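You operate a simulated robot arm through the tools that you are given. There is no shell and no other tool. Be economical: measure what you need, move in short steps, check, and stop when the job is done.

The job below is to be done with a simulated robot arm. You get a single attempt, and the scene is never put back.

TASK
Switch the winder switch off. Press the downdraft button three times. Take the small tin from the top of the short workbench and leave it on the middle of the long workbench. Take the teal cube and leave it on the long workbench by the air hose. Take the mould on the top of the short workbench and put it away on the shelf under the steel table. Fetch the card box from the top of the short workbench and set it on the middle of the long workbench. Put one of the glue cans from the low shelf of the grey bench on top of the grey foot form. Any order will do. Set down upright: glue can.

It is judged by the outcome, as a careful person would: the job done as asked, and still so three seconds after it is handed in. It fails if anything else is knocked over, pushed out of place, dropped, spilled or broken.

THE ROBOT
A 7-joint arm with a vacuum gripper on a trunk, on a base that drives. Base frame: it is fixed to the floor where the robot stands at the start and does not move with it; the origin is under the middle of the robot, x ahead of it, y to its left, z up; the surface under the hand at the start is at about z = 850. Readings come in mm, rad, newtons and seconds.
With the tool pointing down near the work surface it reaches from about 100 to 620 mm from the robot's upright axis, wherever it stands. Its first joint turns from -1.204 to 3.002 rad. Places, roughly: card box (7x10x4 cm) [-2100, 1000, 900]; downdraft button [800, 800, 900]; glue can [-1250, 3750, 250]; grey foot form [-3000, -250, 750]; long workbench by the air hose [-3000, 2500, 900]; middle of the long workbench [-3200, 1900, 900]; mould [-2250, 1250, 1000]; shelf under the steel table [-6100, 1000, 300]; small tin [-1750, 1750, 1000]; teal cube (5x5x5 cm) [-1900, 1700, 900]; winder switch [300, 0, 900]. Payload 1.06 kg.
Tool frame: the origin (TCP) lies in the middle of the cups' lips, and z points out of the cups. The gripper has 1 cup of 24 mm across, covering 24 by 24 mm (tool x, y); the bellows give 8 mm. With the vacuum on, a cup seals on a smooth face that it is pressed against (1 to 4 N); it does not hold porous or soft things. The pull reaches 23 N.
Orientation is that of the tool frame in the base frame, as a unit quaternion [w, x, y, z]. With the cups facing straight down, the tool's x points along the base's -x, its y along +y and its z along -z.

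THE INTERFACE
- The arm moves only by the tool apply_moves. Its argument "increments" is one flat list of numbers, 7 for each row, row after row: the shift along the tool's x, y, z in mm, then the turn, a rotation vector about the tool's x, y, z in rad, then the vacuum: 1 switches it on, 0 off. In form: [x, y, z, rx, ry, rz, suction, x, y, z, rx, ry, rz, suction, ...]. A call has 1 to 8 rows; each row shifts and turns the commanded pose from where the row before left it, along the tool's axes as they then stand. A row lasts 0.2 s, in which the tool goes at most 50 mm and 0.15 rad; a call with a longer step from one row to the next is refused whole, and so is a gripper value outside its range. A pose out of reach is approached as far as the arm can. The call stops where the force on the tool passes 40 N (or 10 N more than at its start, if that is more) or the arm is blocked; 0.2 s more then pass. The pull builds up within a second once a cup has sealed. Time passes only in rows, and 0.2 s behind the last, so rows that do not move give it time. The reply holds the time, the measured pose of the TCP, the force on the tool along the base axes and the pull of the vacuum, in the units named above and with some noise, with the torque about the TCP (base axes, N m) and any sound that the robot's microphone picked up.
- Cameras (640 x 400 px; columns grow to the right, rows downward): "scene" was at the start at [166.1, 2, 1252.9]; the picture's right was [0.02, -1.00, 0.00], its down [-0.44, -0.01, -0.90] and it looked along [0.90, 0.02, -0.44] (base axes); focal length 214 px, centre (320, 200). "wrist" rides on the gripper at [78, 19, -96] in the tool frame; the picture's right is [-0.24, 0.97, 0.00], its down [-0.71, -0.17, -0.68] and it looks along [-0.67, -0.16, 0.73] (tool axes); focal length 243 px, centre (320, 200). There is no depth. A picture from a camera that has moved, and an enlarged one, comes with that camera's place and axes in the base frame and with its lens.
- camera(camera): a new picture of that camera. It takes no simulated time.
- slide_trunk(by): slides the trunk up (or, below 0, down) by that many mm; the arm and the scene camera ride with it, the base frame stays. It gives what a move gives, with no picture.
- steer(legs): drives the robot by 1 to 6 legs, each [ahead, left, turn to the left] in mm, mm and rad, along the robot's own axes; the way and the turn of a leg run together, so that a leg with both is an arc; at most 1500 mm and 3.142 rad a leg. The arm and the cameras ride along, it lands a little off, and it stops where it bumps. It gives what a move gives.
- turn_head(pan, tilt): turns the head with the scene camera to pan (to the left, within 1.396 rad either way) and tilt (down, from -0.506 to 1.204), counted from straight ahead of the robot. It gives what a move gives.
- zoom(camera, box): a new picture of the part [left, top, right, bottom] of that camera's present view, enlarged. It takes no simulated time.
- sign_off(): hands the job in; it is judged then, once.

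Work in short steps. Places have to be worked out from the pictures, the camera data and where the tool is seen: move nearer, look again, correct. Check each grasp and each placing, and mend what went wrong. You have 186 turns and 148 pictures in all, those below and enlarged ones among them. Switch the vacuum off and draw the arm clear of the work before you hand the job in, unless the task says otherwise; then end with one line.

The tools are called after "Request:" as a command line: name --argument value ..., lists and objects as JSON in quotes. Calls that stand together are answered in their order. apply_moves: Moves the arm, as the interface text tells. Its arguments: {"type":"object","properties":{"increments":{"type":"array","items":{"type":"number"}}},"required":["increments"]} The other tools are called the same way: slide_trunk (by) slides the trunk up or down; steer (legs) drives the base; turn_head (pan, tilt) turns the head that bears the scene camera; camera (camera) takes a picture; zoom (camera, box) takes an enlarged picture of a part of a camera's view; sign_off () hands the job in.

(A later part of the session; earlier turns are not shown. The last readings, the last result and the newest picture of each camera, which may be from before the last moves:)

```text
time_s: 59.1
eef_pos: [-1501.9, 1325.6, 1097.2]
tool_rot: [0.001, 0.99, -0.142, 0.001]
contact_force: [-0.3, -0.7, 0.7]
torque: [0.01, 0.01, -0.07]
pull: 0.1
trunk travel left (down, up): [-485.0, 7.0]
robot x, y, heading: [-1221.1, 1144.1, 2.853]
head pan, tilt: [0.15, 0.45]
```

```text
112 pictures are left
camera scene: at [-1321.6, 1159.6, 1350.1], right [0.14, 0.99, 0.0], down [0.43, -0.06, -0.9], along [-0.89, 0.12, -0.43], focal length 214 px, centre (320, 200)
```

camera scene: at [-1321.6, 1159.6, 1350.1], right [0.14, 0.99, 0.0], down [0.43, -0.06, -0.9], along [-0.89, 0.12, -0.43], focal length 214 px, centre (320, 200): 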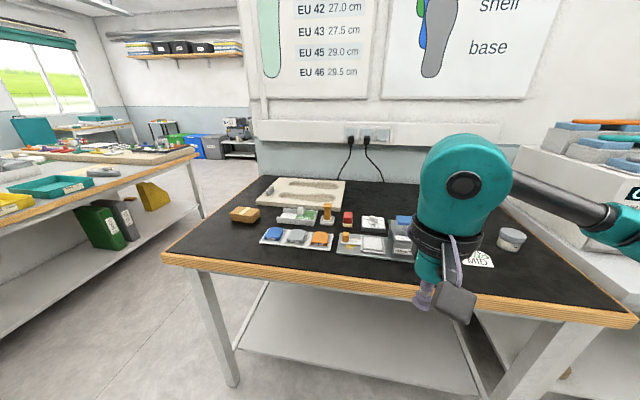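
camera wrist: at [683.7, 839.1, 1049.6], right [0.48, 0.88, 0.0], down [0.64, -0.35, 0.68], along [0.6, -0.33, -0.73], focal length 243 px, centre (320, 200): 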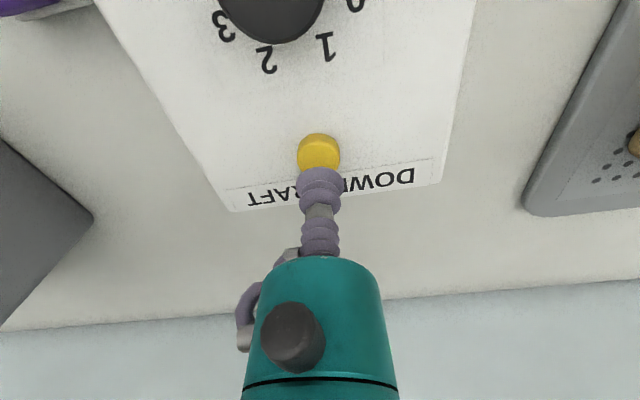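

Good overview; zooming on the bench top to identify tin, cube, mould and card box.

Request:
zoom --camera "scene" --box '[220, 160, 420, 285]'

Request:
zoom --camera "scene" --box '[440, 170, 600, 300]'

Request:
camera --camera "wrist"

```text
3.20 times, centred on (320, 222) of scene
camera zoom: at [-1321.6, 1159.6, 1350.1], right [0.14, 0.99, 0.0], down [0.43, -0.06, -0.9], along [-0.89, 0.12, -0.43], focal length 686 px, centre (320, 128)
```

zoom: 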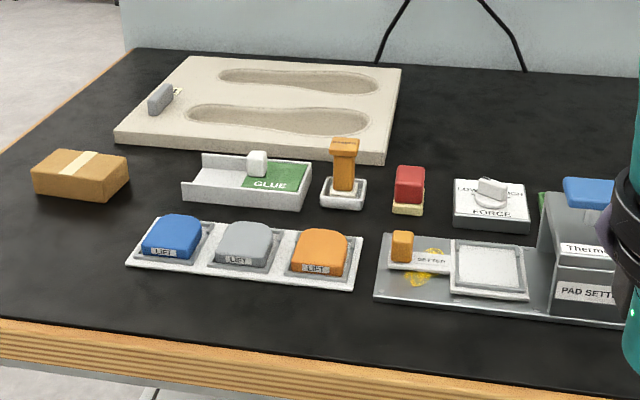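

```text
3.08 times, centred on (520, 235) of scene
camera zoom: at [-1321.6, 1159.6, 1350.1], right [0.14, 0.99, 0.0], down [0.43, -0.06, -0.9], along [-0.89, 0.12, -0.43], focal length 660 px, centre (-295, 92)
```

zoom: 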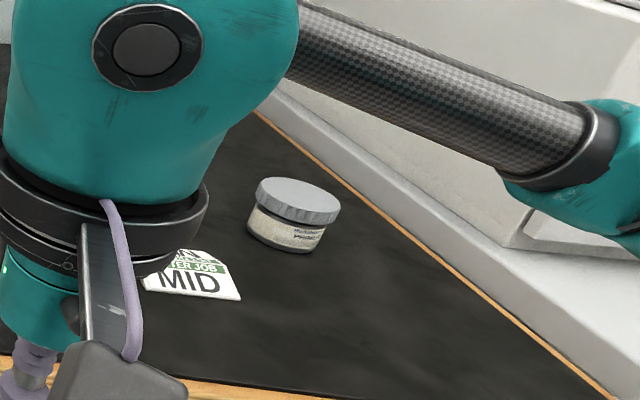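

```text
109 pictures are left
camera wrist: at [-1434.7, 1285.4, 1192.7], right [-0.5, -0.87, 0.0], down [-0.63, 0.36, 0.68], along [-0.59, 0.34, -0.73], focal length 243 px, centre (320, 200)
```

wrist: 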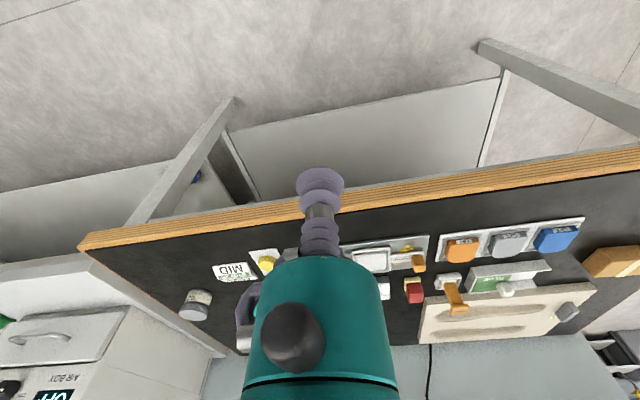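

The tin is near the right end of the bench (roughly (-1795, 1840)). I raise the tool and drive to stand a bit left of it, keeping my elbow away from the machine on the right.

Request:
apply_moves --increments '[0, 0, -45, 0, 0, 0, 0, 0, 0, -45, 0, 0, 0, 0]'

Request:
steer --legs '[[0, -200, 0], [300, 0, 0]]'

Request:
turn_head --pan -0.5 --tilt 0.7

Request:
camera --camera "scene"

```text
time_s: 59.7
eef_pos: [-1502.1, 1325.8, 1189.9]
tool_rot: [0.001, 0.99, -0.142, 0.001]
contact_force: [-0.2, 0.1, 0.0]
torque: [0.0, -0.01, 0.02]
pull: 0.1
trunk travel left (down, up): [-485.0, 7.0]
robot x, y, heading: [-1222.1, 1142.3, 2.862]
head pan, tilt: [0.15, 0.45]
```

```text
time_s: 63.8
eef_pos: [-1745.0, 1606.7, 1188.8]
tool_rot: [0.0, 0.99, -0.138, 0.001]
contact_force: [-0.3, 0.0, 0.4]
torque: [-0.02, -0.02, -0.01]
pull: 0.1
trunk travel left (down, up): [-485.0, 7.0]
robot x, y, heading: [-1461.7, 1422.5, 2.863]
head pan, tilt: [0.15, 0.45]
```

```text
time_s: 64.8
eef_pos: [-1744.6, 1605.4, 1189.3]
tool_rot: [0.001, 0.99, -0.138, 0.001]
contact_force: [1.5, -1.0, -0.4]
torque: [0.04, 0.01, 0.02]
pull: 0.0
trunk travel left (down, up): [-485.0, 7.0]
robot x, y, heading: [-1463.1, 1427.1, 2.868]
head pan, tilt: [-0.499, 0.7]
```

```text
108 pictures are left
camera scene: at [-1531.1, 1487.8, 1327.9], right [0.7, 0.71, 0.0], down [0.46, -0.45, -0.77], along [-0.54, 0.54, -0.64], focal length 214 px, centre (320, 200)
```

scene: 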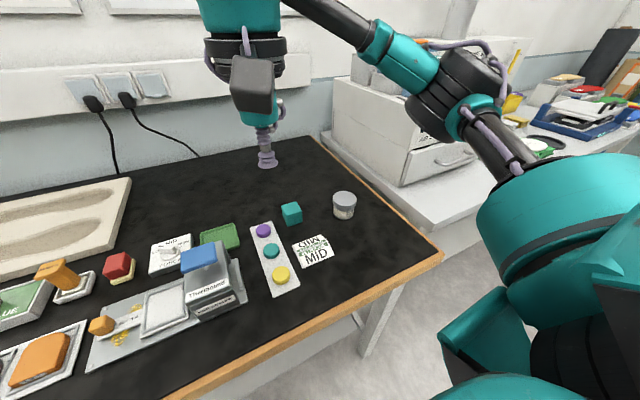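

Triangulated tin lid at about (-1801, 1852, 956), cube at about (-1890, 1736, 940). I move the tool above the tin and look.

Request:
apply_moves --increments '[-20, -37, 0, 0, 0, 0, 0, -20, -37, 0, 0, 0, 0, 0, -20, -37, 0, 0, 0, 0, 0, -20, -37, 10, 0, 0, 0, 0, -20, -37, 20, 0, 0, 0, 0, -20, -37, 20, 0, 0, 0, 0, 0, 0, 40, 0, 0, 0, 0]'

Request:
camera --camera "wrist"

Request:
camera --camera "scene"

```text
time_s: 66.4
eef_pos: [-1798.7, 1853.0, 1098.0]
tool_rot: [0.001, 0.99, -0.138, 0.001]
contact_force: [-0.1, -0.2, -0.5]
torque: [-0.02, -0.01, -0.01]
pull: 0.0
trunk travel left (down, up): [-485.0, 7.0]
robot x, y, heading: [-1460.0, 1421.9, 2.863]
head pan, tilt: [-0.499, 0.7]
```

```text
107 pictures are left
camera wrist: at [-1730.8, 1813.7, 1193.7], right [-0.49, -0.87, 0.0], down [-0.63, 0.36, 0.68], along [-0.6, 0.34, -0.73], focal length 243 px, centre (320, 200)
```

wrist: 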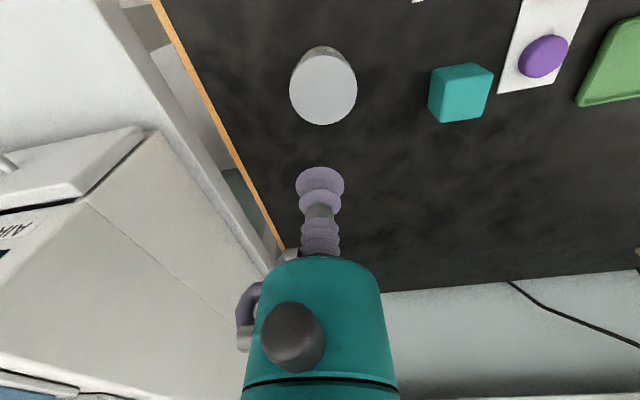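

```text
106 pictures are left
camera scene: at [-1531.1, 1487.9, 1327.9], right [0.7, 0.71, 0.0], down [0.46, -0.45, -0.76], along [-0.54, 0.54, -0.64], focal length 214 px, centre (320, 200)
```

scene: 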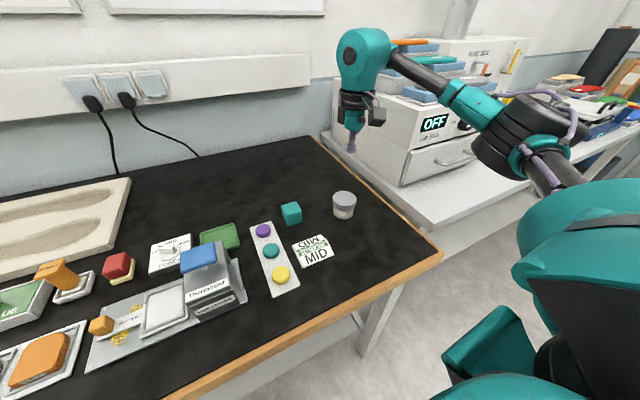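

Both views agree: lid at (-1806, 1855, ~950). I descend to just above it with the vacuum off, then press with it on.

Request:
apply_moves --increments '[-7, 0, 40, 0, 0, 0, 0, 0, 0, 45, 0, 0, 0, 0, 0, 0, 35, 0, 0, 0, 0]'

Request:
camera --camera "wrist"

```text
time_s: 67.2
eef_pos: [-1801.7, 1852.8, 978.3]
tool_rot: [0.002, 0.99, -0.138, 0.0]
contact_force: [0.1, 0.2, 0.0]
torque: [0.0, 0.01, 0.01]
pull: 0.0
trunk travel left (down, up): [-485.0, 7.0]
robot x, y, heading: [-1463.2, 1428.3, 2.864]
head pan, tilt: [-0.499, 0.7]
```

```text
105 pictures are left
camera wrist: at [-1733.0, 1814.4, 1074.3], right [-0.49, -0.87, 0.0], down [-0.63, 0.36, 0.68], along [-0.6, 0.34, -0.73], focal length 243 px, centre (320, 200)
```

wrist: 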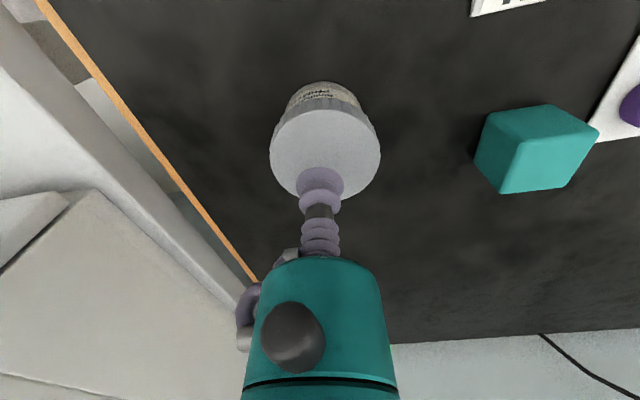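

Centred well. Pressing on the lid with vacuum on.

Request:
apply_moves --increments '[-4, 0, 15, 0, 0, 0, 1, 0, 0, 7, 0, 0, 0, 1, 0, 0, 5, 0, 0, 0, 1, 0, 0, 4, 0, 0, 0, 1, 0, 0, 0, 0, 0, 0, 1]'

```text
time_s: 68.4
eef_pos: [-1806.8, 1853.9, 949.5]
tool_rot: [0.002, 0.99, -0.138, -0.001]
contact_force: [1.7, 4.8, 21.1]
torque: [0.0, 0.02, 0.0]
pull: 22.8
trunk travel left (down, up): [-485.0, 7.0]
robot x, y, heading: [-1463.8, 1425.5, 2.854]
head pan, tilt: [-0.499, 0.7]
```

Sealed (22.8 N). I lift the tin and fold it in close.

Request:
apply_moves --increments '[0, 0, -10, 0, 0, 0, 1, 0, 0, -40, 0, 0, 0, 1, 0, 0, -45, 0, 0, 0, 1, 0, 0, -45, 0, 0, 0, 1, 0, 0, -45, 0, 0, 0, 1, 20, 35, 0, 0, 0, 0, 1, 20, 35, 0, 0, 0, 0, 1, 20, 35, 0, 0, 0, 0, 1]'

Request:
apply_moves --increments '[20, 35, 0, 0, 0, 0, 1, 20, 35, 0, 0, 0, 0, 1, 20, 35, 0, 0, 0, 0, 1]'

Request:
camera --camera "scene"

```text
time_s: 70.2
eef_pos: [-1778.3, 1735.6, 1131.7]
tool_rot: [0.0, 0.99, -0.139, 0.001]
contact_force: [-0.1, -0.7, -1.4]
torque: [0.05, -0.03, -0.01]
pull: 22.7
trunk travel left (down, up): [-485.0, 7.0]
robot x, y, heading: [-1461.9, 1423.6, 2.866]
head pan, tilt: [-0.499, 0.7]
```

```text
time_s: 71.0
eef_pos: [-1752.2, 1618.1, 1129.9]
tool_rot: [0.001, 0.99, -0.138, 0.001]
contact_force: [-0.6, 0.3, -1.3]
torque: [0.01, 0.0, -0.02]
pull: 23.4
trunk travel left (down, up): [-485.0, 7.0]
robot x, y, heading: [-1461.8, 1429.0, 2.857]
head pan, tilt: [-0.499, 0.7]
```

```text
104 pictures are left
camera scene: at [-1531.3, 1487.1, 1327.9], right [0.7, 0.71, 0.0], down [0.46, -0.45, -0.77], along [-0.54, 0.54, -0.64], focal length 214 px, centre (320, 200)
```

scene: 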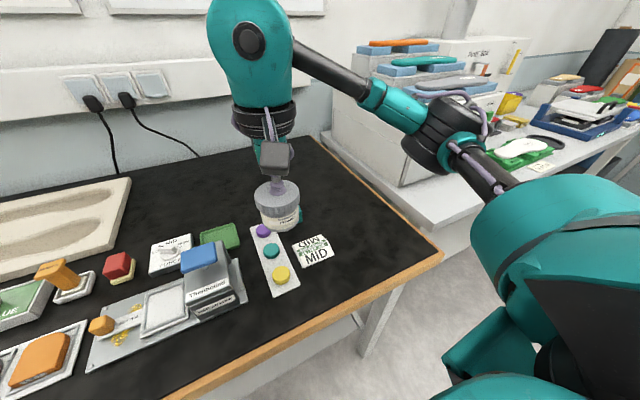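

The tin is held. I back off, go left to the aisle and look down it toward the long workbench.

Request:
steer --legs '[[-480, 0, 0], [0, 1190, 0]]'

Request:
turn_head --pan -0.2 --tilt 0.3

Request:
camera --camera "scene"

```text
time_s: 84.2
eef_pos: [-1642.1, 332.2, 1130.6]
tool_rot: [0.001, 0.99, -0.138, 0.001]
contact_force: [-0.1, 0.5, -1.4]
torque: [0.0, -0.04, 0.02]
pull: 22.4
trunk travel left (down, up): [-485.0, 7.0]
robot x, y, heading: [-1351.5, 138.3, 2.859]
head pan, tilt: [-0.499, 0.7]
```

```text
time_s: 85.1
eef_pos: [-1642.5, 332.8, 1130.1]
tool_rot: [0.001, 0.99, -0.138, 0.001]
contact_force: [0.2, 0.7, -1.6]
torque: [-0.03, -0.01, 0.0]
pull: 22.9
trunk travel left (down, up): [-485.0, 7.0]
robot x, y, heading: [-1352.0, 140.9, 2.863]
head pan, tilt: [-0.201, 0.3]
```

```text
103 pictures are left
camera scene: at [-1443.1, 184.5, 1363.9], right [0.46, 0.89, 0.0], down [0.26, -0.14, -0.95], along [-0.85, 0.44, -0.3], focal length 214 px, centre (320, 200)
```

scene: 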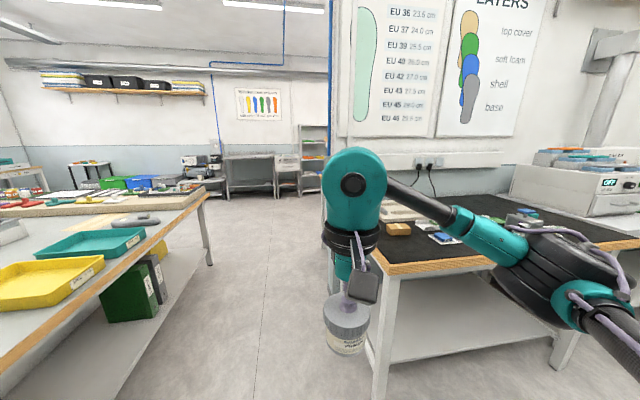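

Clear aisle between the left table (edge v≈-860) and the partition. I drive ahead to its end and look right for the long workbench.

Request:
steer --legs '[[1450, 100, 0]]'

Request:
turn_head --pan -0.9 --tilt 0.3

Request:
camera --camera "scene"

```text
time_s: 92.1
eef_pos: [-3027.7, 614.0, 1129.6]
tool_rot: [0.002, 0.991, -0.132, 0.001]
contact_force: [0.1, -0.2, -1.7]
torque: [0.02, -0.03, 0.02]
pull: 23.2
trunk travel left (down, up): [-485.0, 7.0]
robot x, y, heading: [-2731.9, 422.9, 2.875]
head pan, tilt: [-0.201, 0.3]
```

```text
time_s: 93.2
eef_pos: [-3027.9, 612.6, 1130.4]
tool_rot: [0.002, 0.991, -0.132, 0.001]
contact_force: [-1.0, -0.7, -1.3]
torque: [0.01, 0.04, -0.02]
pull: 23.0
trunk travel left (down, up): [-485.0, 7.0]
robot x, y, heading: [-2733.9, 420.4, 2.875]
head pan, tilt: [-0.901, 0.3]
```

```text
102 pictures are left
camera scene: at [-2779.7, 511.8, 1364.0], right [0.92, 0.39, 0.0], down [0.12, -0.27, -0.96], along [-0.38, 0.88, -0.3], focal length 214 px, centre (320, 200)
```

scene: 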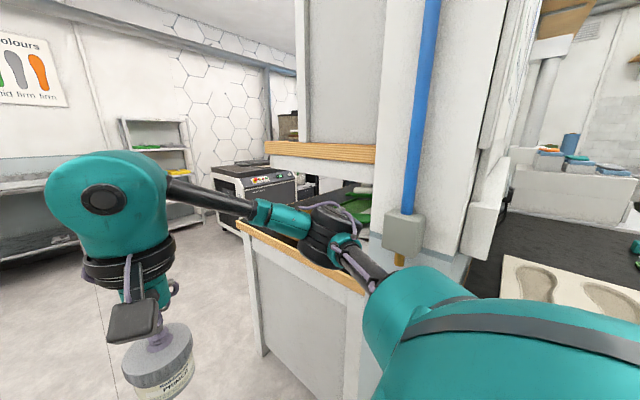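

The long workbench lies behind the partition, its front edge at u≈3840 facing away. I drive further down the aisle and look at it from its front.

Request:
steer --legs '[[1500, 0, 0], [100, 0, -1.57]]'

Request:
turn_head --pan -0.4 --tilt 0.35

Request:
camera --camera "scene"

```text
time_s: 104.5
eef_pos: [-4038.5, 1180.0, 1129.1]
tool_rot: [-0.001, -0.607, 0.795, -0.001]
contact_force: [-0.1, -0.3, -1.6]
torque: [-0.02, 0.02, -0.02]
pull: 22.5
trunk travel left (down, up): [-485.0, 7.0]
robot x, y, heading: [-4233.5, 888.9, 1.311]
head pan, tilt: [-0.901, 0.3]
```

```text
time_s: 105.4
eef_pos: [-4038.7, 1181.2, 1129.6]
tool_rot: [-0.001, -0.607, 0.795, 0.0]
contact_force: [1.1, -1.0, -1.1]
torque: [0.03, -0.01, 0.01]
pull: 23.1
trunk travel left (down, up): [-485.0, 7.0]
robot x, y, heading: [-4227.6, 889.9, 1.301]
head pan, tilt: [-0.4, 0.351]
```

```text
101 pictures are left
camera scene: at [-4168.6, 970.4, 1359.3], right [0.78, -0.62, 0.0], down [-0.21, -0.27, -0.94], along [0.58, 0.74, -0.34], focal length 214 px, centre (320, 200)
```

scene: 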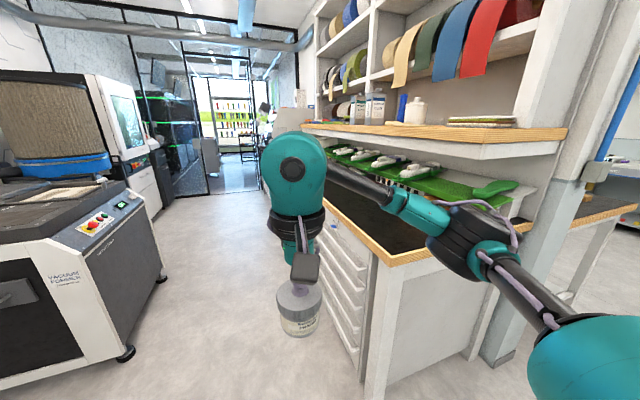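

The long bench's front edge is at u≈3800. I drive along it to its middle and turn to face it.

Request:
steer --legs '[[1230, -150, 0], [0, 0, -1.58]]'

Request:
turn_head --pan 0.0 --tilt 0.55

Request:
camera --camera "scene"

```text
time_s: 115.5
eef_pos: [-3476.4, 1809.2, 1129.8]
tool_rot: [-0.001, 0.162, 0.987, 0.002]
contact_force: [0.5, 0.7, -1.2]
torque: [0.0, 0.0, 0.01]
pull: 23.4
trunk travel left (down, up): [-485.0, 7.0]
robot x, y, heading: [-3754.9, 2019.1, -0.329]
head pan, tilt: [-0.4, 0.351]
```

```text
time_s: 116.4
eef_pos: [-3475.8, 1810.0, 1129.6]
tool_rot: [-0.001, 0.161, 0.987, 0.002]
contact_force: [-0.1, 0.3, -1.9]
torque: [0.0, -0.01, 0.0]
pull: 23.1
trunk travel left (down, up): [-485.0, 7.0]
robot x, y, heading: [-3757.3, 2017.1, -0.328]
head pan, tilt: [0.0, 0.55]
```

```text
100 pictures are left
camera scene: at [-3662.6, 1985.4, 1341.1], right [-0.32, -0.95, 0.0], down [-0.49, 0.17, -0.85], along [0.81, -0.28, -0.52], focal length 214 px, centre (320, 200)
```

scene: 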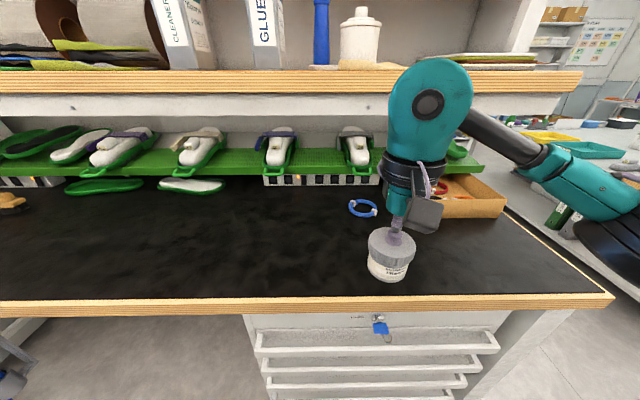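

The middle of the bench is free. I bring the tin over about (-3235, 1848) and lower part way.

Request:
apply_moves --increments '[-43, 22.5, 0, 0, 0, 0, 1, -43, 22.5, 0, 0, 0, 0, 1, -43, 22.5, 0, 0, 0, 0, 1, -43, 22.5, 0, 0, 0, 0, 1, -43, 22.5, 0, 0, 0, 0, 1, 0, 0, 45, 0, 0, 0, 1, 0, 0, 45, 0, 0, 0, 1, 0, 0, 40, 0, 0, 0, 1]'

Request:
camera --camera "scene"

Request:
camera --camera "wrist"

```text
time_s: 118.2
eef_pos: [-3244.1, 1843.5, 998.4]
tool_rot: [0.0, 0.162, 0.987, 0.002]
contact_force: [0.4, -0.7, -0.1]
torque: [0.03, 0.02, -0.03]
pull: 22.7
out of reach, approached as far as the arm can: row 5
trunk travel left (down, up): [-485.0, 7.0]
robot x, y, heading: [-3758.6, 2020.1, -0.327]
head pan, tilt: [0.0, 0.55]
```

```text
99 pictures are left
camera scene: at [-3662.3, 1985.2, 1341.0], right [-0.32, -0.95, 0.0], down [-0.49, 0.17, -0.85], along [0.81, -0.27, -0.52], focal length 214 px, centre (320, 200)
```

scene: 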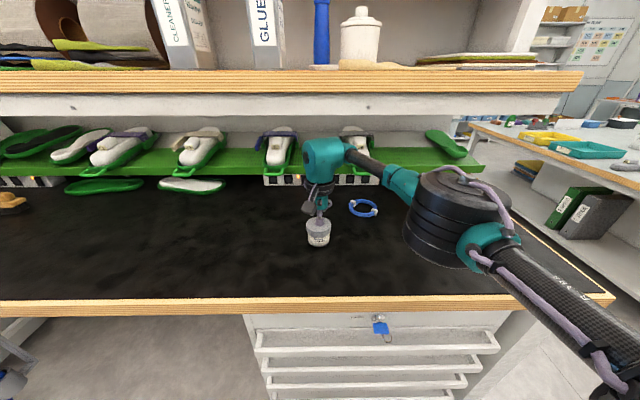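

```text
98 pictures are left
camera wrist: at [-3313.4, 1886.8, 1093.9], right [0.53, 0.85, 0.0], down [0.62, -0.39, 0.68], along [0.58, -0.36, -0.73], focal length 243 px, centre (320, 200)
```

wrist: 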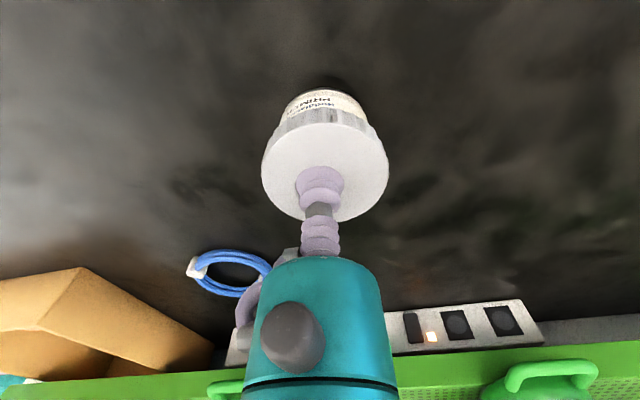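

The spot is clear. I lower in small steps until I feel contact.

Request:
apply_moves --increments '[0, 0, 20, 0, 0, 0, 1, 0, 0, 12, 0, 0, 0, 1, 0, 0, 6, 0, 0, 0, 1]'

Request:
apply_moves --increments '[0, 0, 4, 0, 0, 0, 1, 0, 0, 4, 0, 0, 0, 1]'

```text
time_s: 118.8
eef_pos: [-3242.0, 1844.7, 977.3]
tool_rot: [0.007, 0.165, 0.986, 0.005]
contact_force: [-3.6, -2.5, 25.4]
torque: [0.02, 0.11, 0.04]
pull: 22.8
trunk travel left (down, up): [-485.0, 7.0]
robot x, y, heading: [-3757.5, 2018.4, -0.328]
head pan, tilt: [0.0, 0.55]
stopped in row 3: the force on the tool passed its limit at 43 N (the readings are from after the stop); the commanded pose is now the measured one
```

```text
time_s: 119.2
eef_pos: [-3240.4, 1846.9, 976.3]
tool_rot: [0.01, 0.164, 0.986, 0.005]
contact_force: [-2.7, -1.1, 25.4]
torque: [0.0, 0.01, 0.0]
pull: 23.4
trunk travel left (down, up): [-485.0, 7.0]
robot x, y, heading: [-3760.0, 2018.7, -0.33]
head pan, tilt: [0.0, 0.55]
stopped in row 2: the force on the tool passed its limit at 44 N (the readings are from after the stop); the commanded pose is now the measured one
```

The tin is on the bench (long bench ~28 mm higher). Back off the press, vacuum off, wait and lift.

Request:
apply_moves --increments '[0, 0, -4, 0, 0, 0, 0, 0, 0, 0, 0, 0, 0, 0, 0, 0, 0, 0, 0, 0, 0, 0, 0, 0, 0, 0, 0, 0]'

Request:
apply_moves --increments '[0, 0, -15, 0, 0, 0, 0, 0, 0, -40, 0, 0, 0, 0, 0, 0, -45, 0, 0, 0, 0, 0, 0, -45, 0, 0, 0, 0, 43, -22, 0, 0, 0, 0, 0, 43, -22, 0, 0, 0, 0, 0, 43, -22, 0, 0, 0, 0, 0, 43, -22, 0, 0, 0, 0, 0]'

Request:
camera --camera "scene"

```text
time_s: 120.2
eef_pos: [-3240.6, 1846.5, 976.8]
tool_rot: [0.007, 0.164, 0.986, 0.004]
contact_force: [-2.2, 0.5, 18.2]
torque: [0.0, -0.03, -0.01]
pull: 0.0
trunk travel left (down, up): [-485.0, 7.0]
robot x, y, heading: [-3757.5, 2013.9, -0.334]
head pan, tilt: [0.0, 0.55]
```

```text
time_s: 122.0
eef_pos: [-3438.3, 1816.2, 1116.5]
tool_rot: [0.006, 0.164, 0.986, 0.005]
contact_force: [-1.3, -0.6, 0.2]
torque: [0.03, -0.01, -0.01]
pull: 0.1
trunk travel left (down, up): [-485.0, 7.0]
robot x, y, heading: [-3754.1, 2020.6, -0.331]
head pan, tilt: [0.0, 0.55]
```

```text
97 pictures are left
camera scene: at [-3663.3, 1984.9, 1341.1], right [-0.32, -0.95, 0.0], down [-0.49, 0.17, -0.85], along [0.81, -0.28, -0.52], focal length 214 px, centre (320, 200)
```

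scene: 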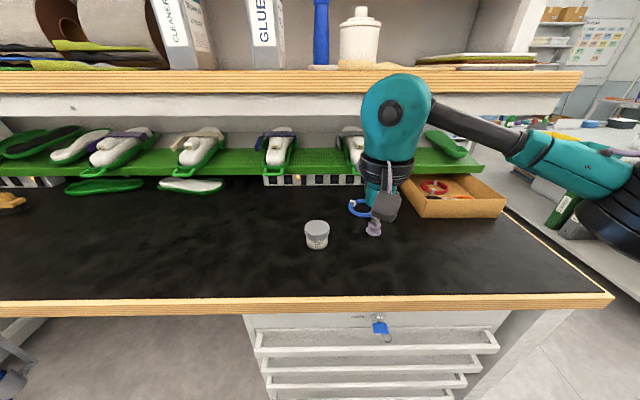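

The tin stands on the bench. I look left to find the air hose on this bench.

Request:
turn_head --pan 0.7 --tilt 0.45

Request:
camera --camera "scene"

```text
time_s: 123.1
eef_pos: [-3435.2, 1816.0, 1116.9]
tool_rot: [0.005, 0.165, 0.986, 0.004]
contact_force: [0.4, -0.3, 0.1]
torque: [0.0, -0.01, -0.05]
pull: 0.1
trunk travel left (down, up): [-485.0, 7.0]
robot x, y, heading: [-3757.0, 2015.2, -0.329]
head pan, tilt: [0.7, 0.45]
```

```text
96 pictures are left
camera scene: at [-3661.9, 2047.4, 1350.1], right [0.36, -0.93, 0.0], down [-0.41, -0.16, -0.9], along [0.84, 0.33, -0.44], focal length 214 px, centre (320, 200)
```

scene: 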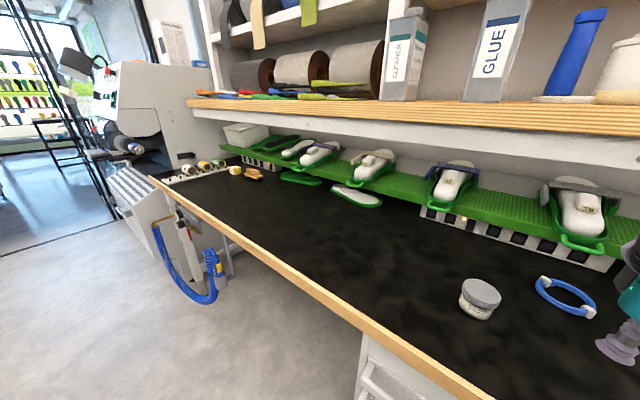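

Air hose hangs at the front edge near v≈1900; the target spot (-3000, 2500) is clear. Now I drive back to the short bench via the aisle.

Request:
steer --legs '[[-120, 0, 0.04], [0, -1240, 0], [1450, 0, 0]]'

```text
time_s: 141.7
eef_pos: [-2504.5, 282.9, 1116.6]
tool_rot: [0.006, 0.149, 0.989, 0.004]
contact_force: [-0.1, -0.4, -0.6]
torque: [-0.04, -0.01, -0.01]
pull: 0.0
trunk travel left (down, up): [-485.0, 7.0]
robot x, y, heading: [-2830.7, 477.8, -0.297]
head pan, tilt: [0.7, 0.45]
```

On track in the aisle. Continue to the front of the short bench and turn to face it.

Request:
steer --legs '[[1480, 0, 0], [0, 1310, 0], [0, 0, 3.14]]'

```text
time_s: 167.6
eef_pos: [-1273.0, 1445.8, 1118.3]
tool_rot: [0.004, 0.982, -0.19, -0.006]
contact_force: [-0.1, 0.9, 0.0]
torque: [0.02, -0.03, -0.01]
pull: 0.0
trunk travel left (down, up): [-485.0, 7.0]
robot x, y, heading: [-965.5, 1228.8, 2.761]
head pan, tilt: [0.7, 0.45]
```

Small heading correction, then move to the tin-picking stance.

Request:
apply_moves --increments '[0, 0, -40, 0, 0, 0, 0, 0, 0, -40, 0, 0, 0, 0]'

Request:
steer --legs '[[0, 0, 0.1], [527, -51, 0]]'

Request:
turn_head --pan -0.4 --tilt 0.7

Request:
camera --camera "scene"

```text
time_s: 168.2
eef_pos: [-1271.1, 1446.6, 1195.6]
tool_rot: [0.005, 0.982, -0.189, -0.006]
contact_force: [-0.5, -0.6, -0.7]
torque: [0.0, 0.0, -0.01]
pull: 0.1
trunk travel left (down, up): [-485.0, 7.0]
robot x, y, heading: [-965.4, 1229.5, 2.764]
head pan, tilt: [0.7, 0.45]
```

```text
time_s: 171.8
eef_pos: [-1780.5, 1611.0, 1195.1]
tool_rot: [0.006, 0.99, -0.144, -0.006]
contact_force: [-0.4, -0.2, -1.1]
torque: [-0.01, 0.0, -0.01]
pull: 0.1
trunk travel left (down, up): [-485.0, 7.0]
robot x, y, heading: [-1452.3, 1423.0, 2.855]
head pan, tilt: [0.7, 0.45]
```

```text
time_s: 173.1
eef_pos: [-1780.8, 1611.7, 1195.4]
tool_rot: [0.004, 0.99, -0.143, -0.006]
contact_force: [0.2, -0.7, 0.2]
torque: [0.0, 0.0, 0.0]
pull: 0.0
trunk travel left (down, up): [-485.0, 7.0]
robot x, y, heading: [-1453.7, 1426.2, 2.861]
head pan, tilt: [-0.4, 0.7]
```

```text
95 pictures are left
camera scene: at [-1527.5, 1479.9, 1327.9], right [0.63, 0.77, 0.0], down [0.5, -0.41, -0.77], along [-0.59, 0.48, -0.64], focal length 214 px, centre (320, 200)
```

scene: 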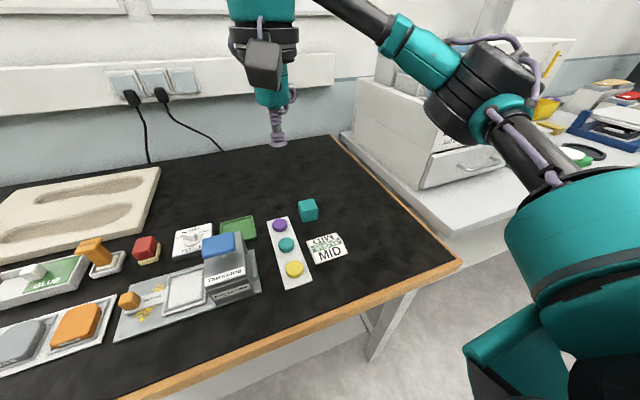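

Cube top at about (-1892, 1734). I move above it and check from the wrist.

Request:
apply_moves --increments '[-35, -22, 0, 0, 0, 0, 0, -35, -22, 0, 0, 0, 0, 0, -35, -22, 0, 0, 0, 0, 0, -36, -21, 20, 0, 0, 0, 0, 0, 0, 45, 0, 0, 0, 0, 0, 0, 45, 0, 0, 0, 0]'

Request:
camera --camera "wrist"

```text
time_s: 174.5
eef_pos: [-1895.1, 1734.8, 1087.2]
tool_rot: [0.004, 0.989, -0.145, -0.006]
contact_force: [-0.4, 0.2, 0.7]
torque: [0.01, 0.02, -0.01]
pull: 0.1
trunk travel left (down, up): [-485.0, 7.0]
robot x, y, heading: [-1447.2, 1422.8, 2.856]
head pan, tilt: [-0.4, 0.7]
```

```text
94 pictures are left
camera wrist: at [-1824.9, 1696.5, 1181.5], right [-0.5, -0.87, 0.01], down [-0.62, 0.37, 0.69], along [-0.6, 0.34, -0.72], focal length 243 px, centre (320, 200)
```

wrist: 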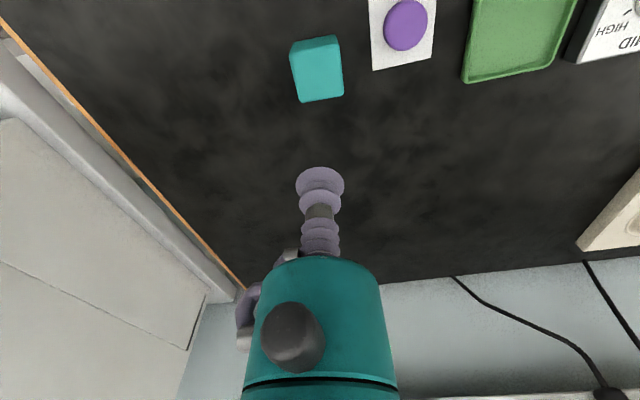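

Cube centre refined to (-1889, 1731). Descend to about z=985 and look again.

Request:
apply_moves --increments '[7, 2, 40, 0, 0, 0, 0, 0, 0, 40, 0, 0, 0, 0, 0, 0, 22, 0, 0, 0, 0]'

Request:
camera --camera "wrist"

```text
time_s: 175.3
eef_pos: [-1888.4, 1731.7, 981.6]
tool_rot: [0.005, 0.99, -0.144, -0.007]
contact_force: [0.7, -0.7, -0.2]
torque: [-0.01, 0.0, 0.0]
pull: 0.1
trunk travel left (down, up): [-485.0, 7.0]
robot x, y, heading: [-1449.4, 1427.4, 2.85]
head pan, tilt: [-0.4, 0.7]
```

```text
93 pictures are left
camera wrist: at [-1819.0, 1692.7, 1076.9], right [-0.5, -0.87, 0.01], down [-0.62, 0.37, 0.69], along [-0.6, 0.34, -0.72], focal length 243 px, centre (320, 200)
```

wrist: 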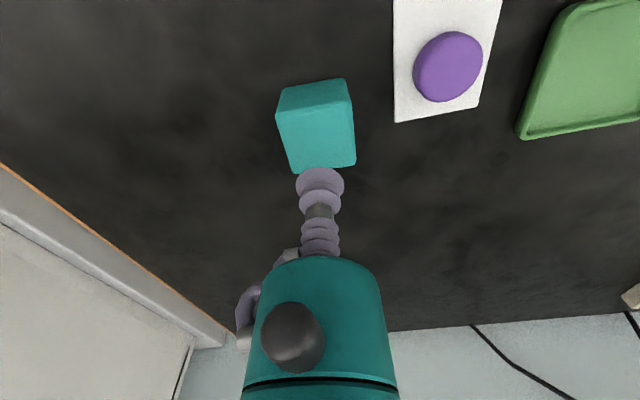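

Aligned. Press down with vacuum on in shrinking steps.

Request:
apply_moves --increments '[0, 0, 25, 0, 0, 0, 1, 0, 0, 8, 0, 0, 0, 1, 0, 0, 5, 0, 0, 0, 1, 0, 0, 4, 0, 0, 0, 1]'

```text
time_s: 176.3
eef_pos: [-1888.5, 1729.8, 943.8]
tool_rot: [0.004, 0.99, -0.143, -0.008]
contact_force: [-1.4, 1.9, 10.5]
torque: [0.05, -0.14, 0.03]
pull: 23.5
trunk travel left (down, up): [-485.0, 7.0]
robot x, y, heading: [-1456.4, 1424.8, 2.855]
head pan, tilt: [-0.4, 0.7]
```

Cube sealed. Lift and fold back.

Request:
apply_moves --increments '[0, 0, -15, 0, 0, 0, 1, 0, 0, -45, 0, 0, 0, 1, 0, 0, -45, 0, 0, 0, 1, 0, 0, -45, 0, 0, 0, 1, 0, 0, -45, 0, 0, 0, 1, 40, 25, 0, 0, 0, 0, 1, 40, 25, 0, 0, 0, 0, 1, 40, 25, 0, 0, 0, 0, 1]'

Request:
camera --camera "scene"

```text
time_s: 178.1
eef_pos: [-1793.3, 1624.1, 1134.8]
tool_rot: [0.004, 0.99, -0.144, -0.006]
contact_force: [0.0, -0.3, 0.4]
torque: [0.01, 0.0, 0.03]
pull: 23.1
trunk travel left (down, up): [-485.0, 7.0]
robot x, y, heading: [-1453.0, 1422.0, 2.856]
head pan, tilt: [-0.4, 0.7]
```

```text
92 pictures are left
camera scene: at [-1527.3, 1479.5, 1327.9], right [0.63, 0.77, 0.0], down [0.5, -0.41, -0.77], along [-0.59, 0.49, -0.64], focal length 214 px, centre (320, 200)
```

scene: 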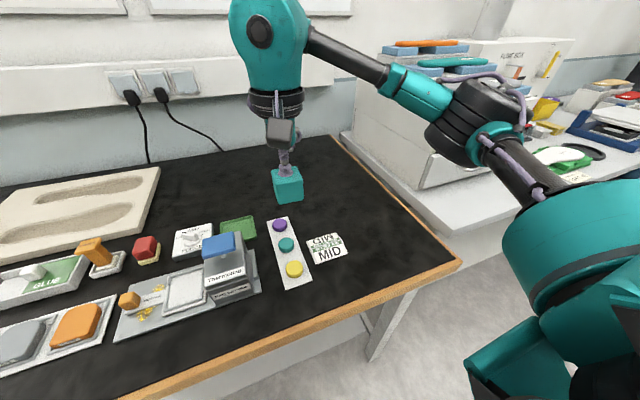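

Cube held. Driving back around to the long bench.

Request:
steer --legs '[[-470, 0, 0], [0, 1310, 0], [1450, 0, 0]]'

```text
time_s: 198.8
eef_pos: [-3074.8, 620.6, 1135.2]
tool_rot: [0.004, 0.991, -0.131, -0.006]
contact_force: [-0.3, 0.5, -0.4]
torque: [-0.01, 0.02, -0.02]
pull: 23.5
trunk travel left (down, up): [-485.0, 7.0]
robot x, y, heading: [-2731.1, 430.4, 2.882]
head pan, tilt: [-0.4, 0.7]
```

Continue: down the aisle, turn right along the bench front to near the air hose, then face the bench.

Request:
steer --legs '[[1500, 0, -0.02], [0, 0, -1.57], [1450, 0, 0], [420, 0, 0], [0, 0, -1.57]]'

Request:
turn_head --pan 0.2 --tilt 0.6

Request:
camera --camera "scene"

```text
time_s: 222.5
eef_pos: [-3369.0, 2391.0, 1136.3]
tool_rot: [0.006, 0.087, 0.996, 0.005]
contact_force: [0.2, -0.9, -0.1]
torque: [0.0, 0.02, 0.03]
pull: 22.8
trunk travel left (down, up): [-485.0, 7.0]
robot x, y, heading: [-3730.4, 2552.2, -0.169]
head pan, tilt: [-0.4, 0.7]
```

```text
time_s: 223.5
eef_pos: [-3370.4, 2391.2, 1134.4]
tool_rot: [0.006, 0.087, 0.996, 0.005]
contact_force: [0.2, -0.5, -0.3]
torque: [-0.02, -0.01, 0.0]
pull: 22.3
trunk travel left (down, up): [-485.0, 7.0]
robot x, y, heading: [-3729.2, 2551.9, -0.176]
head pan, tilt: [0.201, 0.6]
```

```text
91 pictures are left
camera scene: at [-3631.6, 2553.3, 1336.5], right [0.03, -1.0, 0.0], down [-0.56, -0.01, -0.82], along [0.82, 0.02, -0.57], focal length 214 px, centre (320, 200)
```

scene: 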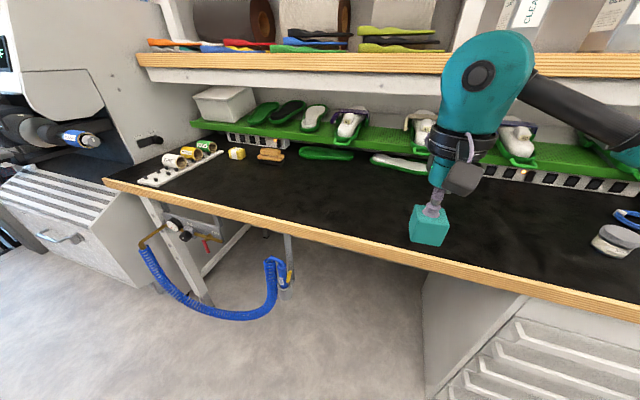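

The cube is held and hose seen at the front edge left. I roll 170 mm forward and move the cube to about (-3040, 2530).

Request:
steer --legs '[[170, 0, 0]]'

```text
time_s: 225.0
eef_pos: [-3200.7, 2362.4, 1134.5]
tool_rot: [0.005, 0.087, 0.996, 0.005]
contact_force: [-0.1, -0.2, -0.8]
torque: [0.02, -0.03, -0.04]
pull: 22.9
trunk travel left (down, up): [-485.0, 7.0]
robot x, y, heading: [-3565.2, 2522.5, -0.172]
head pan, tilt: [0.201, 0.6]
```

Moving over the target and lowering to ~1000.

Request:
apply_moves --increments '[-25, 38.5, 0, 0, 0, 0, 1, -25, 38.5, 0, 0, 0, 0, 1, -25, 38.5, 0, 0, 0, 0, 1, -25, 38.5, 0, 0, 0, 0, 1, -25, 38.5, 0, 0, 0, 0, 1, 0, 0, 45, 0, 0, 0, 1, 0, 0, 45, 0, 0, 0, 1, 0, 0, 40, 0, 0, 0, 1]'

Request:
camera --camera "scene"

```text
time_s: 226.8
eef_pos: [-3042.9, 2529.9, 1009.1]
tool_rot: [0.006, 0.087, 0.996, 0.005]
contact_force: [0.2, 0.5, -0.2]
torque: [0.01, 0.02, -0.02]
pull: 23.0
trunk travel left (down, up): [-485.0, 7.0]
robot x, y, heading: [-3557.0, 2526.5, -0.175]
head pan, tilt: [0.201, 0.6]
```

```text
90 pictures are left
camera scene: at [-3463.5, 2523.9, 1336.5], right [0.03, -1.0, 0.0], down [-0.56, -0.02, -0.82], along [0.82, 0.02, -0.57], focal length 214 px, centre (320, 200)
```

scene: 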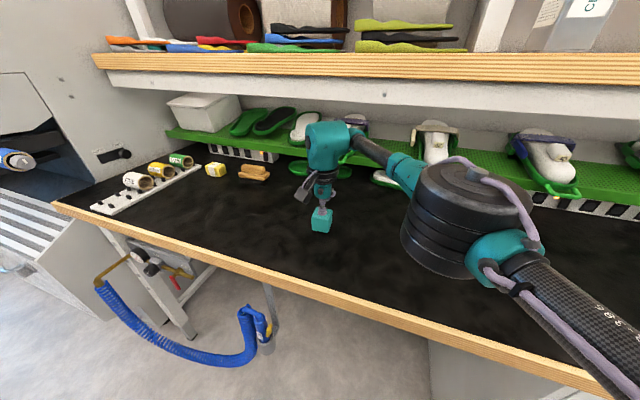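

Location clear. Lower gently to contact (expected near 973).

Request:
apply_moves --increments '[0, 0, 20, 0, 0, 0, 1, 0, 0, 8, 0, 0, 0, 1, 0, 0, 4, 0, 0, 0, 1]'

```text
time_s: 227.6
eef_pos: [-3043.0, 2533.1, 976.6]
tool_rot: [0.007, 0.086, 0.996, 0.005]
contact_force: [0.2, -0.2, -0.3]
torque: [0.03, 0.01, 0.01]
pull: 22.2
trunk travel left (down, up): [-485.0, 7.0]
robot x, y, heading: [-3562.2, 2521.7, -0.171]
head pan, tilt: [0.201, 0.6]
```

Not touching yet; a few more millimetres.

Request:
apply_moves --increments '[0, 0, 4, 0, 0, 0, 1, 0, 0, 3, 0, 0, 0, 1]'

```text
time_s: 228.2
eef_pos: [-3042.6, 2531.7, 971.7]
tool_rot: [0.008, 0.086, 0.996, 0.004]
contact_force: [2.9, -0.4, 17.6]
torque: [-0.09, 0.13, 0.01]
pull: 22.8
trunk travel left (down, up): [-485.0, 7.0]
robot x, y, heading: [-3562.0, 2523.9, -0.174]
head pan, tilt: [0.201, 0.6]
```

Contact. Release, wait, lift clear and check.

Request:
apply_moves --increments '[0, 0, -1, 0, 0, 0, 0, 0, 0, 0, 0, 0, 0, 0, 0, 0, 0, 0, 0, 0, 0, 0, 0, 0, 0, 0, 0, 0, 0, 0, -10, 0, 0, 0, 0, 0, 0, -40, 0, 0, 0, 0, 0, 0, -45, 0, 0, 0, 0, 0, 0, -45, 0, 0, 0, 0]'

Request:
apply_moves --increments '[40, -20, -10, -0.01, 0.01, 0, 0, 40, -20, 0, 0, 0, 0, 0, 40, -20, 0, 0, 0, 0, 0, 40, -20, 0, 0, 0, 0, 0]'

Request:
camera --camera "scene"

```text
time_s: 230.0
eef_pos: [-3044.4, 2534.6, 1113.3]
tool_rot: [0.006, 0.086, 0.996, 0.004]
contact_force: [0.0, 0.2, 0.0]
torque: [-0.01, 0.03, 0.03]
pull: 0.0
trunk travel left (down, up): [-485.0, 7.0]
robot x, y, heading: [-3559.3, 2520.8, -0.173]
head pan, tilt: [0.201, 0.6]
```

```text
time_s: 231.0
eef_pos: [-3214.6, 2482.5, 1121.2]
tool_rot: [0.002, 0.087, 0.996, 0.01]
contact_force: [0.1, 0.0, -0.2]
torque: [0.0, 0.0, 0.01]
pull: 0.1
trunk travel left (down, up): [-485.0, 7.0]
robot x, y, heading: [-3560.7, 2520.4, -0.172]
head pan, tilt: [0.201, 0.6]
```

```text
89 pictures are left
camera scene: at [-3464.2, 2524.0, 1336.6], right [0.03, -1.0, 0.0], down [-0.56, -0.02, -0.83], along [0.82, 0.02, -0.56], focal length 214 px, centre (320, 200)
```

scene: 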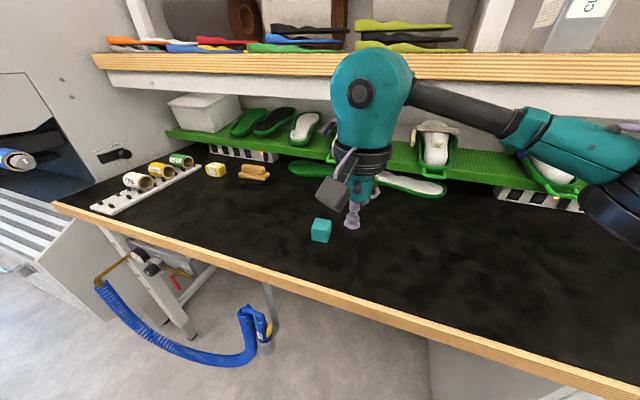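

Cube stands by the air hose. Return trip for the card box.

Request:
steer --legs '[[0, 0, -0.115], [-170, 0, 0], [0, -1450, 0], [0, -330, 0], [1450, 0, 0]]'

```text
time_s: 255.6
eef_pos: [-2459.1, 361.3, 1120.9]
tool_rot: [0.003, 0.146, 0.989, 0.01]
contact_force: [-0.5, 0.0, -0.4]
torque: [0.0, 0.01, 0.0]
pull: 0.1
trunk travel left (down, up): [-485.0, 7.0]
robot x, y, heading: [-2798.2, 444.4, -0.286]
head pan, tilt: [0.201, 0.6]
```

On track; continue to stand before the card box.

Request:
steer --legs '[[1450, 0, 0], [0, 560, 0], [0, 0, 3.12]]'

Request:
apply_moves --increments '[0, 0, -40, 0.015, 0, 0, 0, 0, 0, -40, 0, 0, 0, 0]'

```text
time_s: 275.1
eef_pos: [-1602.0, 639.9, 1121.4]
tool_rot: [0.009, 0.99, -0.138, -0.002]
contact_force: [0.2, -0.4, 0.3]
torque: [0.0, -0.01, 0.01]
pull: 0.1
trunk travel left (down, up): [-485.0, 7.0]
robot x, y, heading: [-1260.6, 562.8, 2.865]
head pan, tilt: [0.201, 0.6]
```

```text
time_s: 275.7
eef_pos: [-1603.3, 640.9, 1203.6]
tool_rot: [0.003, 0.99, -0.138, -0.001]
contact_force: [0.5, -0.6, -0.2]
torque: [0.0, -0.01, 0.03]
pull: 0.0
trunk travel left (down, up): [-485.0, 7.0]
robot x, y, heading: [-1259.2, 564.0, 2.865]
head pan, tilt: [0.201, 0.6]
```

Roll forward to the bench and look at the card box.

Request:
steer --legs '[[435, -30, 0]]'

Request:
turn_head --pan -0.1 --tilt 0.65

Request:
camera --camera "scene"

Request:
camera --camera "wrist"

```text
time_s: 278.4
eef_pos: [-2008.6, 782.6, 1201.6]
tool_rot: [0.003, 0.991, -0.133, -0.001]
contact_force: [-0.2, 0.5, 0.5]
torque: [0.02, -0.04, -0.03]
pull: 0.0
trunk travel left (down, up): [-485.0, 7.0]
robot x, y, heading: [-1662.7, 710.0, 2.88]
head pan, tilt: [0.201, 0.6]
```

```text
time_s: 279.2
eef_pos: [-2007.7, 782.5, 1201.6]
tool_rot: [0.002, 0.991, -0.133, -0.001]
contact_force: [0.6, 0.4, 0.5]
torque: [0.03, 0.03, -0.01]
pull: 0.0
trunk travel left (down, up): [-485.0, 7.0]
robot x, y, heading: [-1668.1, 712.2, 2.874]
head pan, tilt: [-0.099, 0.649]
```

```text
88 pictures are left
camera scene: at [-1753.9, 741.1, 1332.2], right [0.36, 0.93, 0.0], down [0.56, -0.22, -0.8], along [-0.74, 0.28, -0.6], focal length 214 px, centre (320, 200)
```

scene: 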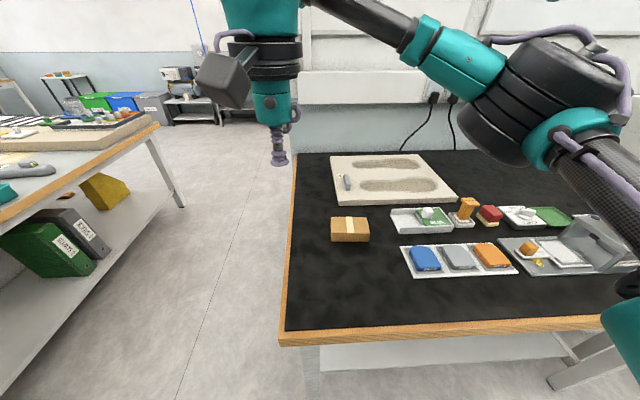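

```text
87 pictures are left
camera wrist: at [-1939.1, 744.8, 1297.6], right [-0.48, -0.88, 0.01], down [-0.64, 0.35, 0.69], along [-0.6, 0.33, -0.73], focal length 243 px, centre (320, 200)
```

wrist: 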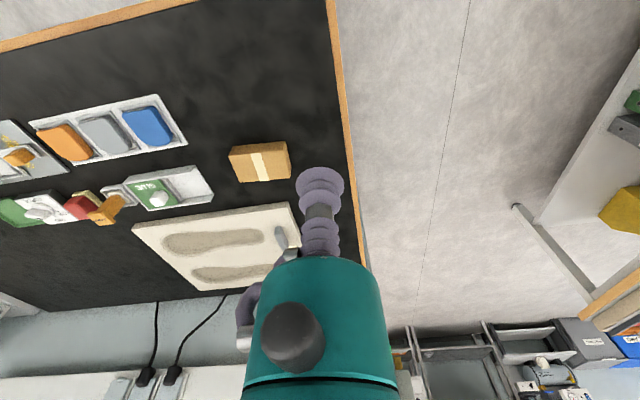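

Both views give the card box at (-2105, 956). Moving above it.

Request:
apply_moves --increments '[-28, -28.4, 0, 0, 0, 0, 0, -28, -28.4, 10, 0, 0, 0, 0, -28, -28.4, 10, 0, 0, 0, 0, -28, -28.4, 20, 0, 0, 0, 0, -28, -28.4, 20, 0, 0, 0, 0, 0, 0, 45, 0, 0, 0, 0, 0, 0, 45, 0, 0, 0, 0]'

Request:
camera --camera "wrist"

```text
time_s: 280.8
eef_pos: [-2107.7, 959.3, 1051.3]
tool_rot: [0.003, 0.991, -0.133, -0.001]
contact_force: [-0.4, 0.4, -0.5]
torque: [0.04, 0.01, 0.0]
pull: 0.1
trunk travel left (down, up): [-485.0, 7.0]
robot x, y, heading: [-1664.4, 707.5, 2.876]
head pan, tilt: [-0.099, 0.649]
```

```text
86 pictures are left
camera wrist: at [-2038.8, 921.1, 1146.8], right [-0.48, -0.88, 0.01], down [-0.64, 0.36, 0.69], along [-0.6, 0.33, -0.73], focal length 243 px, centre (320, 200)
```

wrist: 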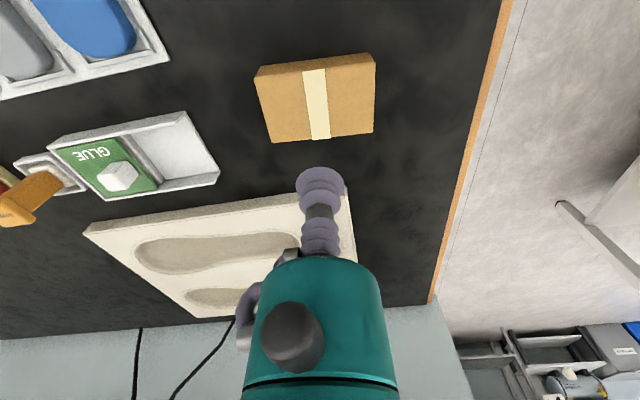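

Tape strip centre at (-2110, 962). Descend and look once more before pressing.

Request:
apply_moves --increments '[-2.7, -2.4, 40, 0, 0, 0, 0, 0, 0, 40, 0, 0, 0, 0]'

Request:
camera --camera "wrist"

```text
time_s: 281.4
eef_pos: [-2111.1, 958.1, 971.7]
tool_rot: [0.002, 0.991, -0.133, -0.001]
contact_force: [0.3, 0.0, 0.5]
torque: [0.01, -0.01, 0.02]
pull: 0.1
trunk travel left (down, up): [-485.0, 7.0]
robot x, y, heading: [-1666.3, 709.8, 2.873]
head pan, tilt: [-0.099, 0.649]
```

```text
85 pictures are left
camera wrist: at [-2041.1, 920.7, 1068.0], right [-0.48, -0.88, 0.01], down [-0.64, 0.36, 0.69], along [-0.6, 0.33, -0.73], focal length 243 px, centre (320, 200)
```

wrist: 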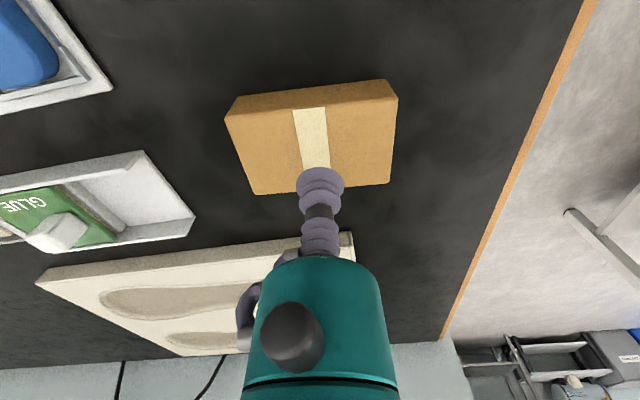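

Shift about 5 mm onto the tape's centre line and press with vacuum.

Request:
apply_moves --increments '[1.2, -4.9, 22, 0, 0, 0, 1, 0, 0, 6, 0, 0, 0, 1, 0, 0, 4, 0, 0, 0, 1, 0, 0, 3, 0, 0, 0, 1, 0, 0, 0, 0, 0, 0, 1]'

```text
time_s: 282.6
eef_pos: [-2106.3, 962.9, 936.7]
tool_rot: [0.002, 0.991, -0.133, -0.001]
contact_force: [0.6, -0.4, -0.6]
torque: [0.0, -0.01, -0.02]
pull: 23.1
trunk travel left (down, up): [-485.0, 7.0]
robot x, y, heading: [-1660.5, 707.4, 2.871]
head pan, tilt: [-0.099, 0.649]
```

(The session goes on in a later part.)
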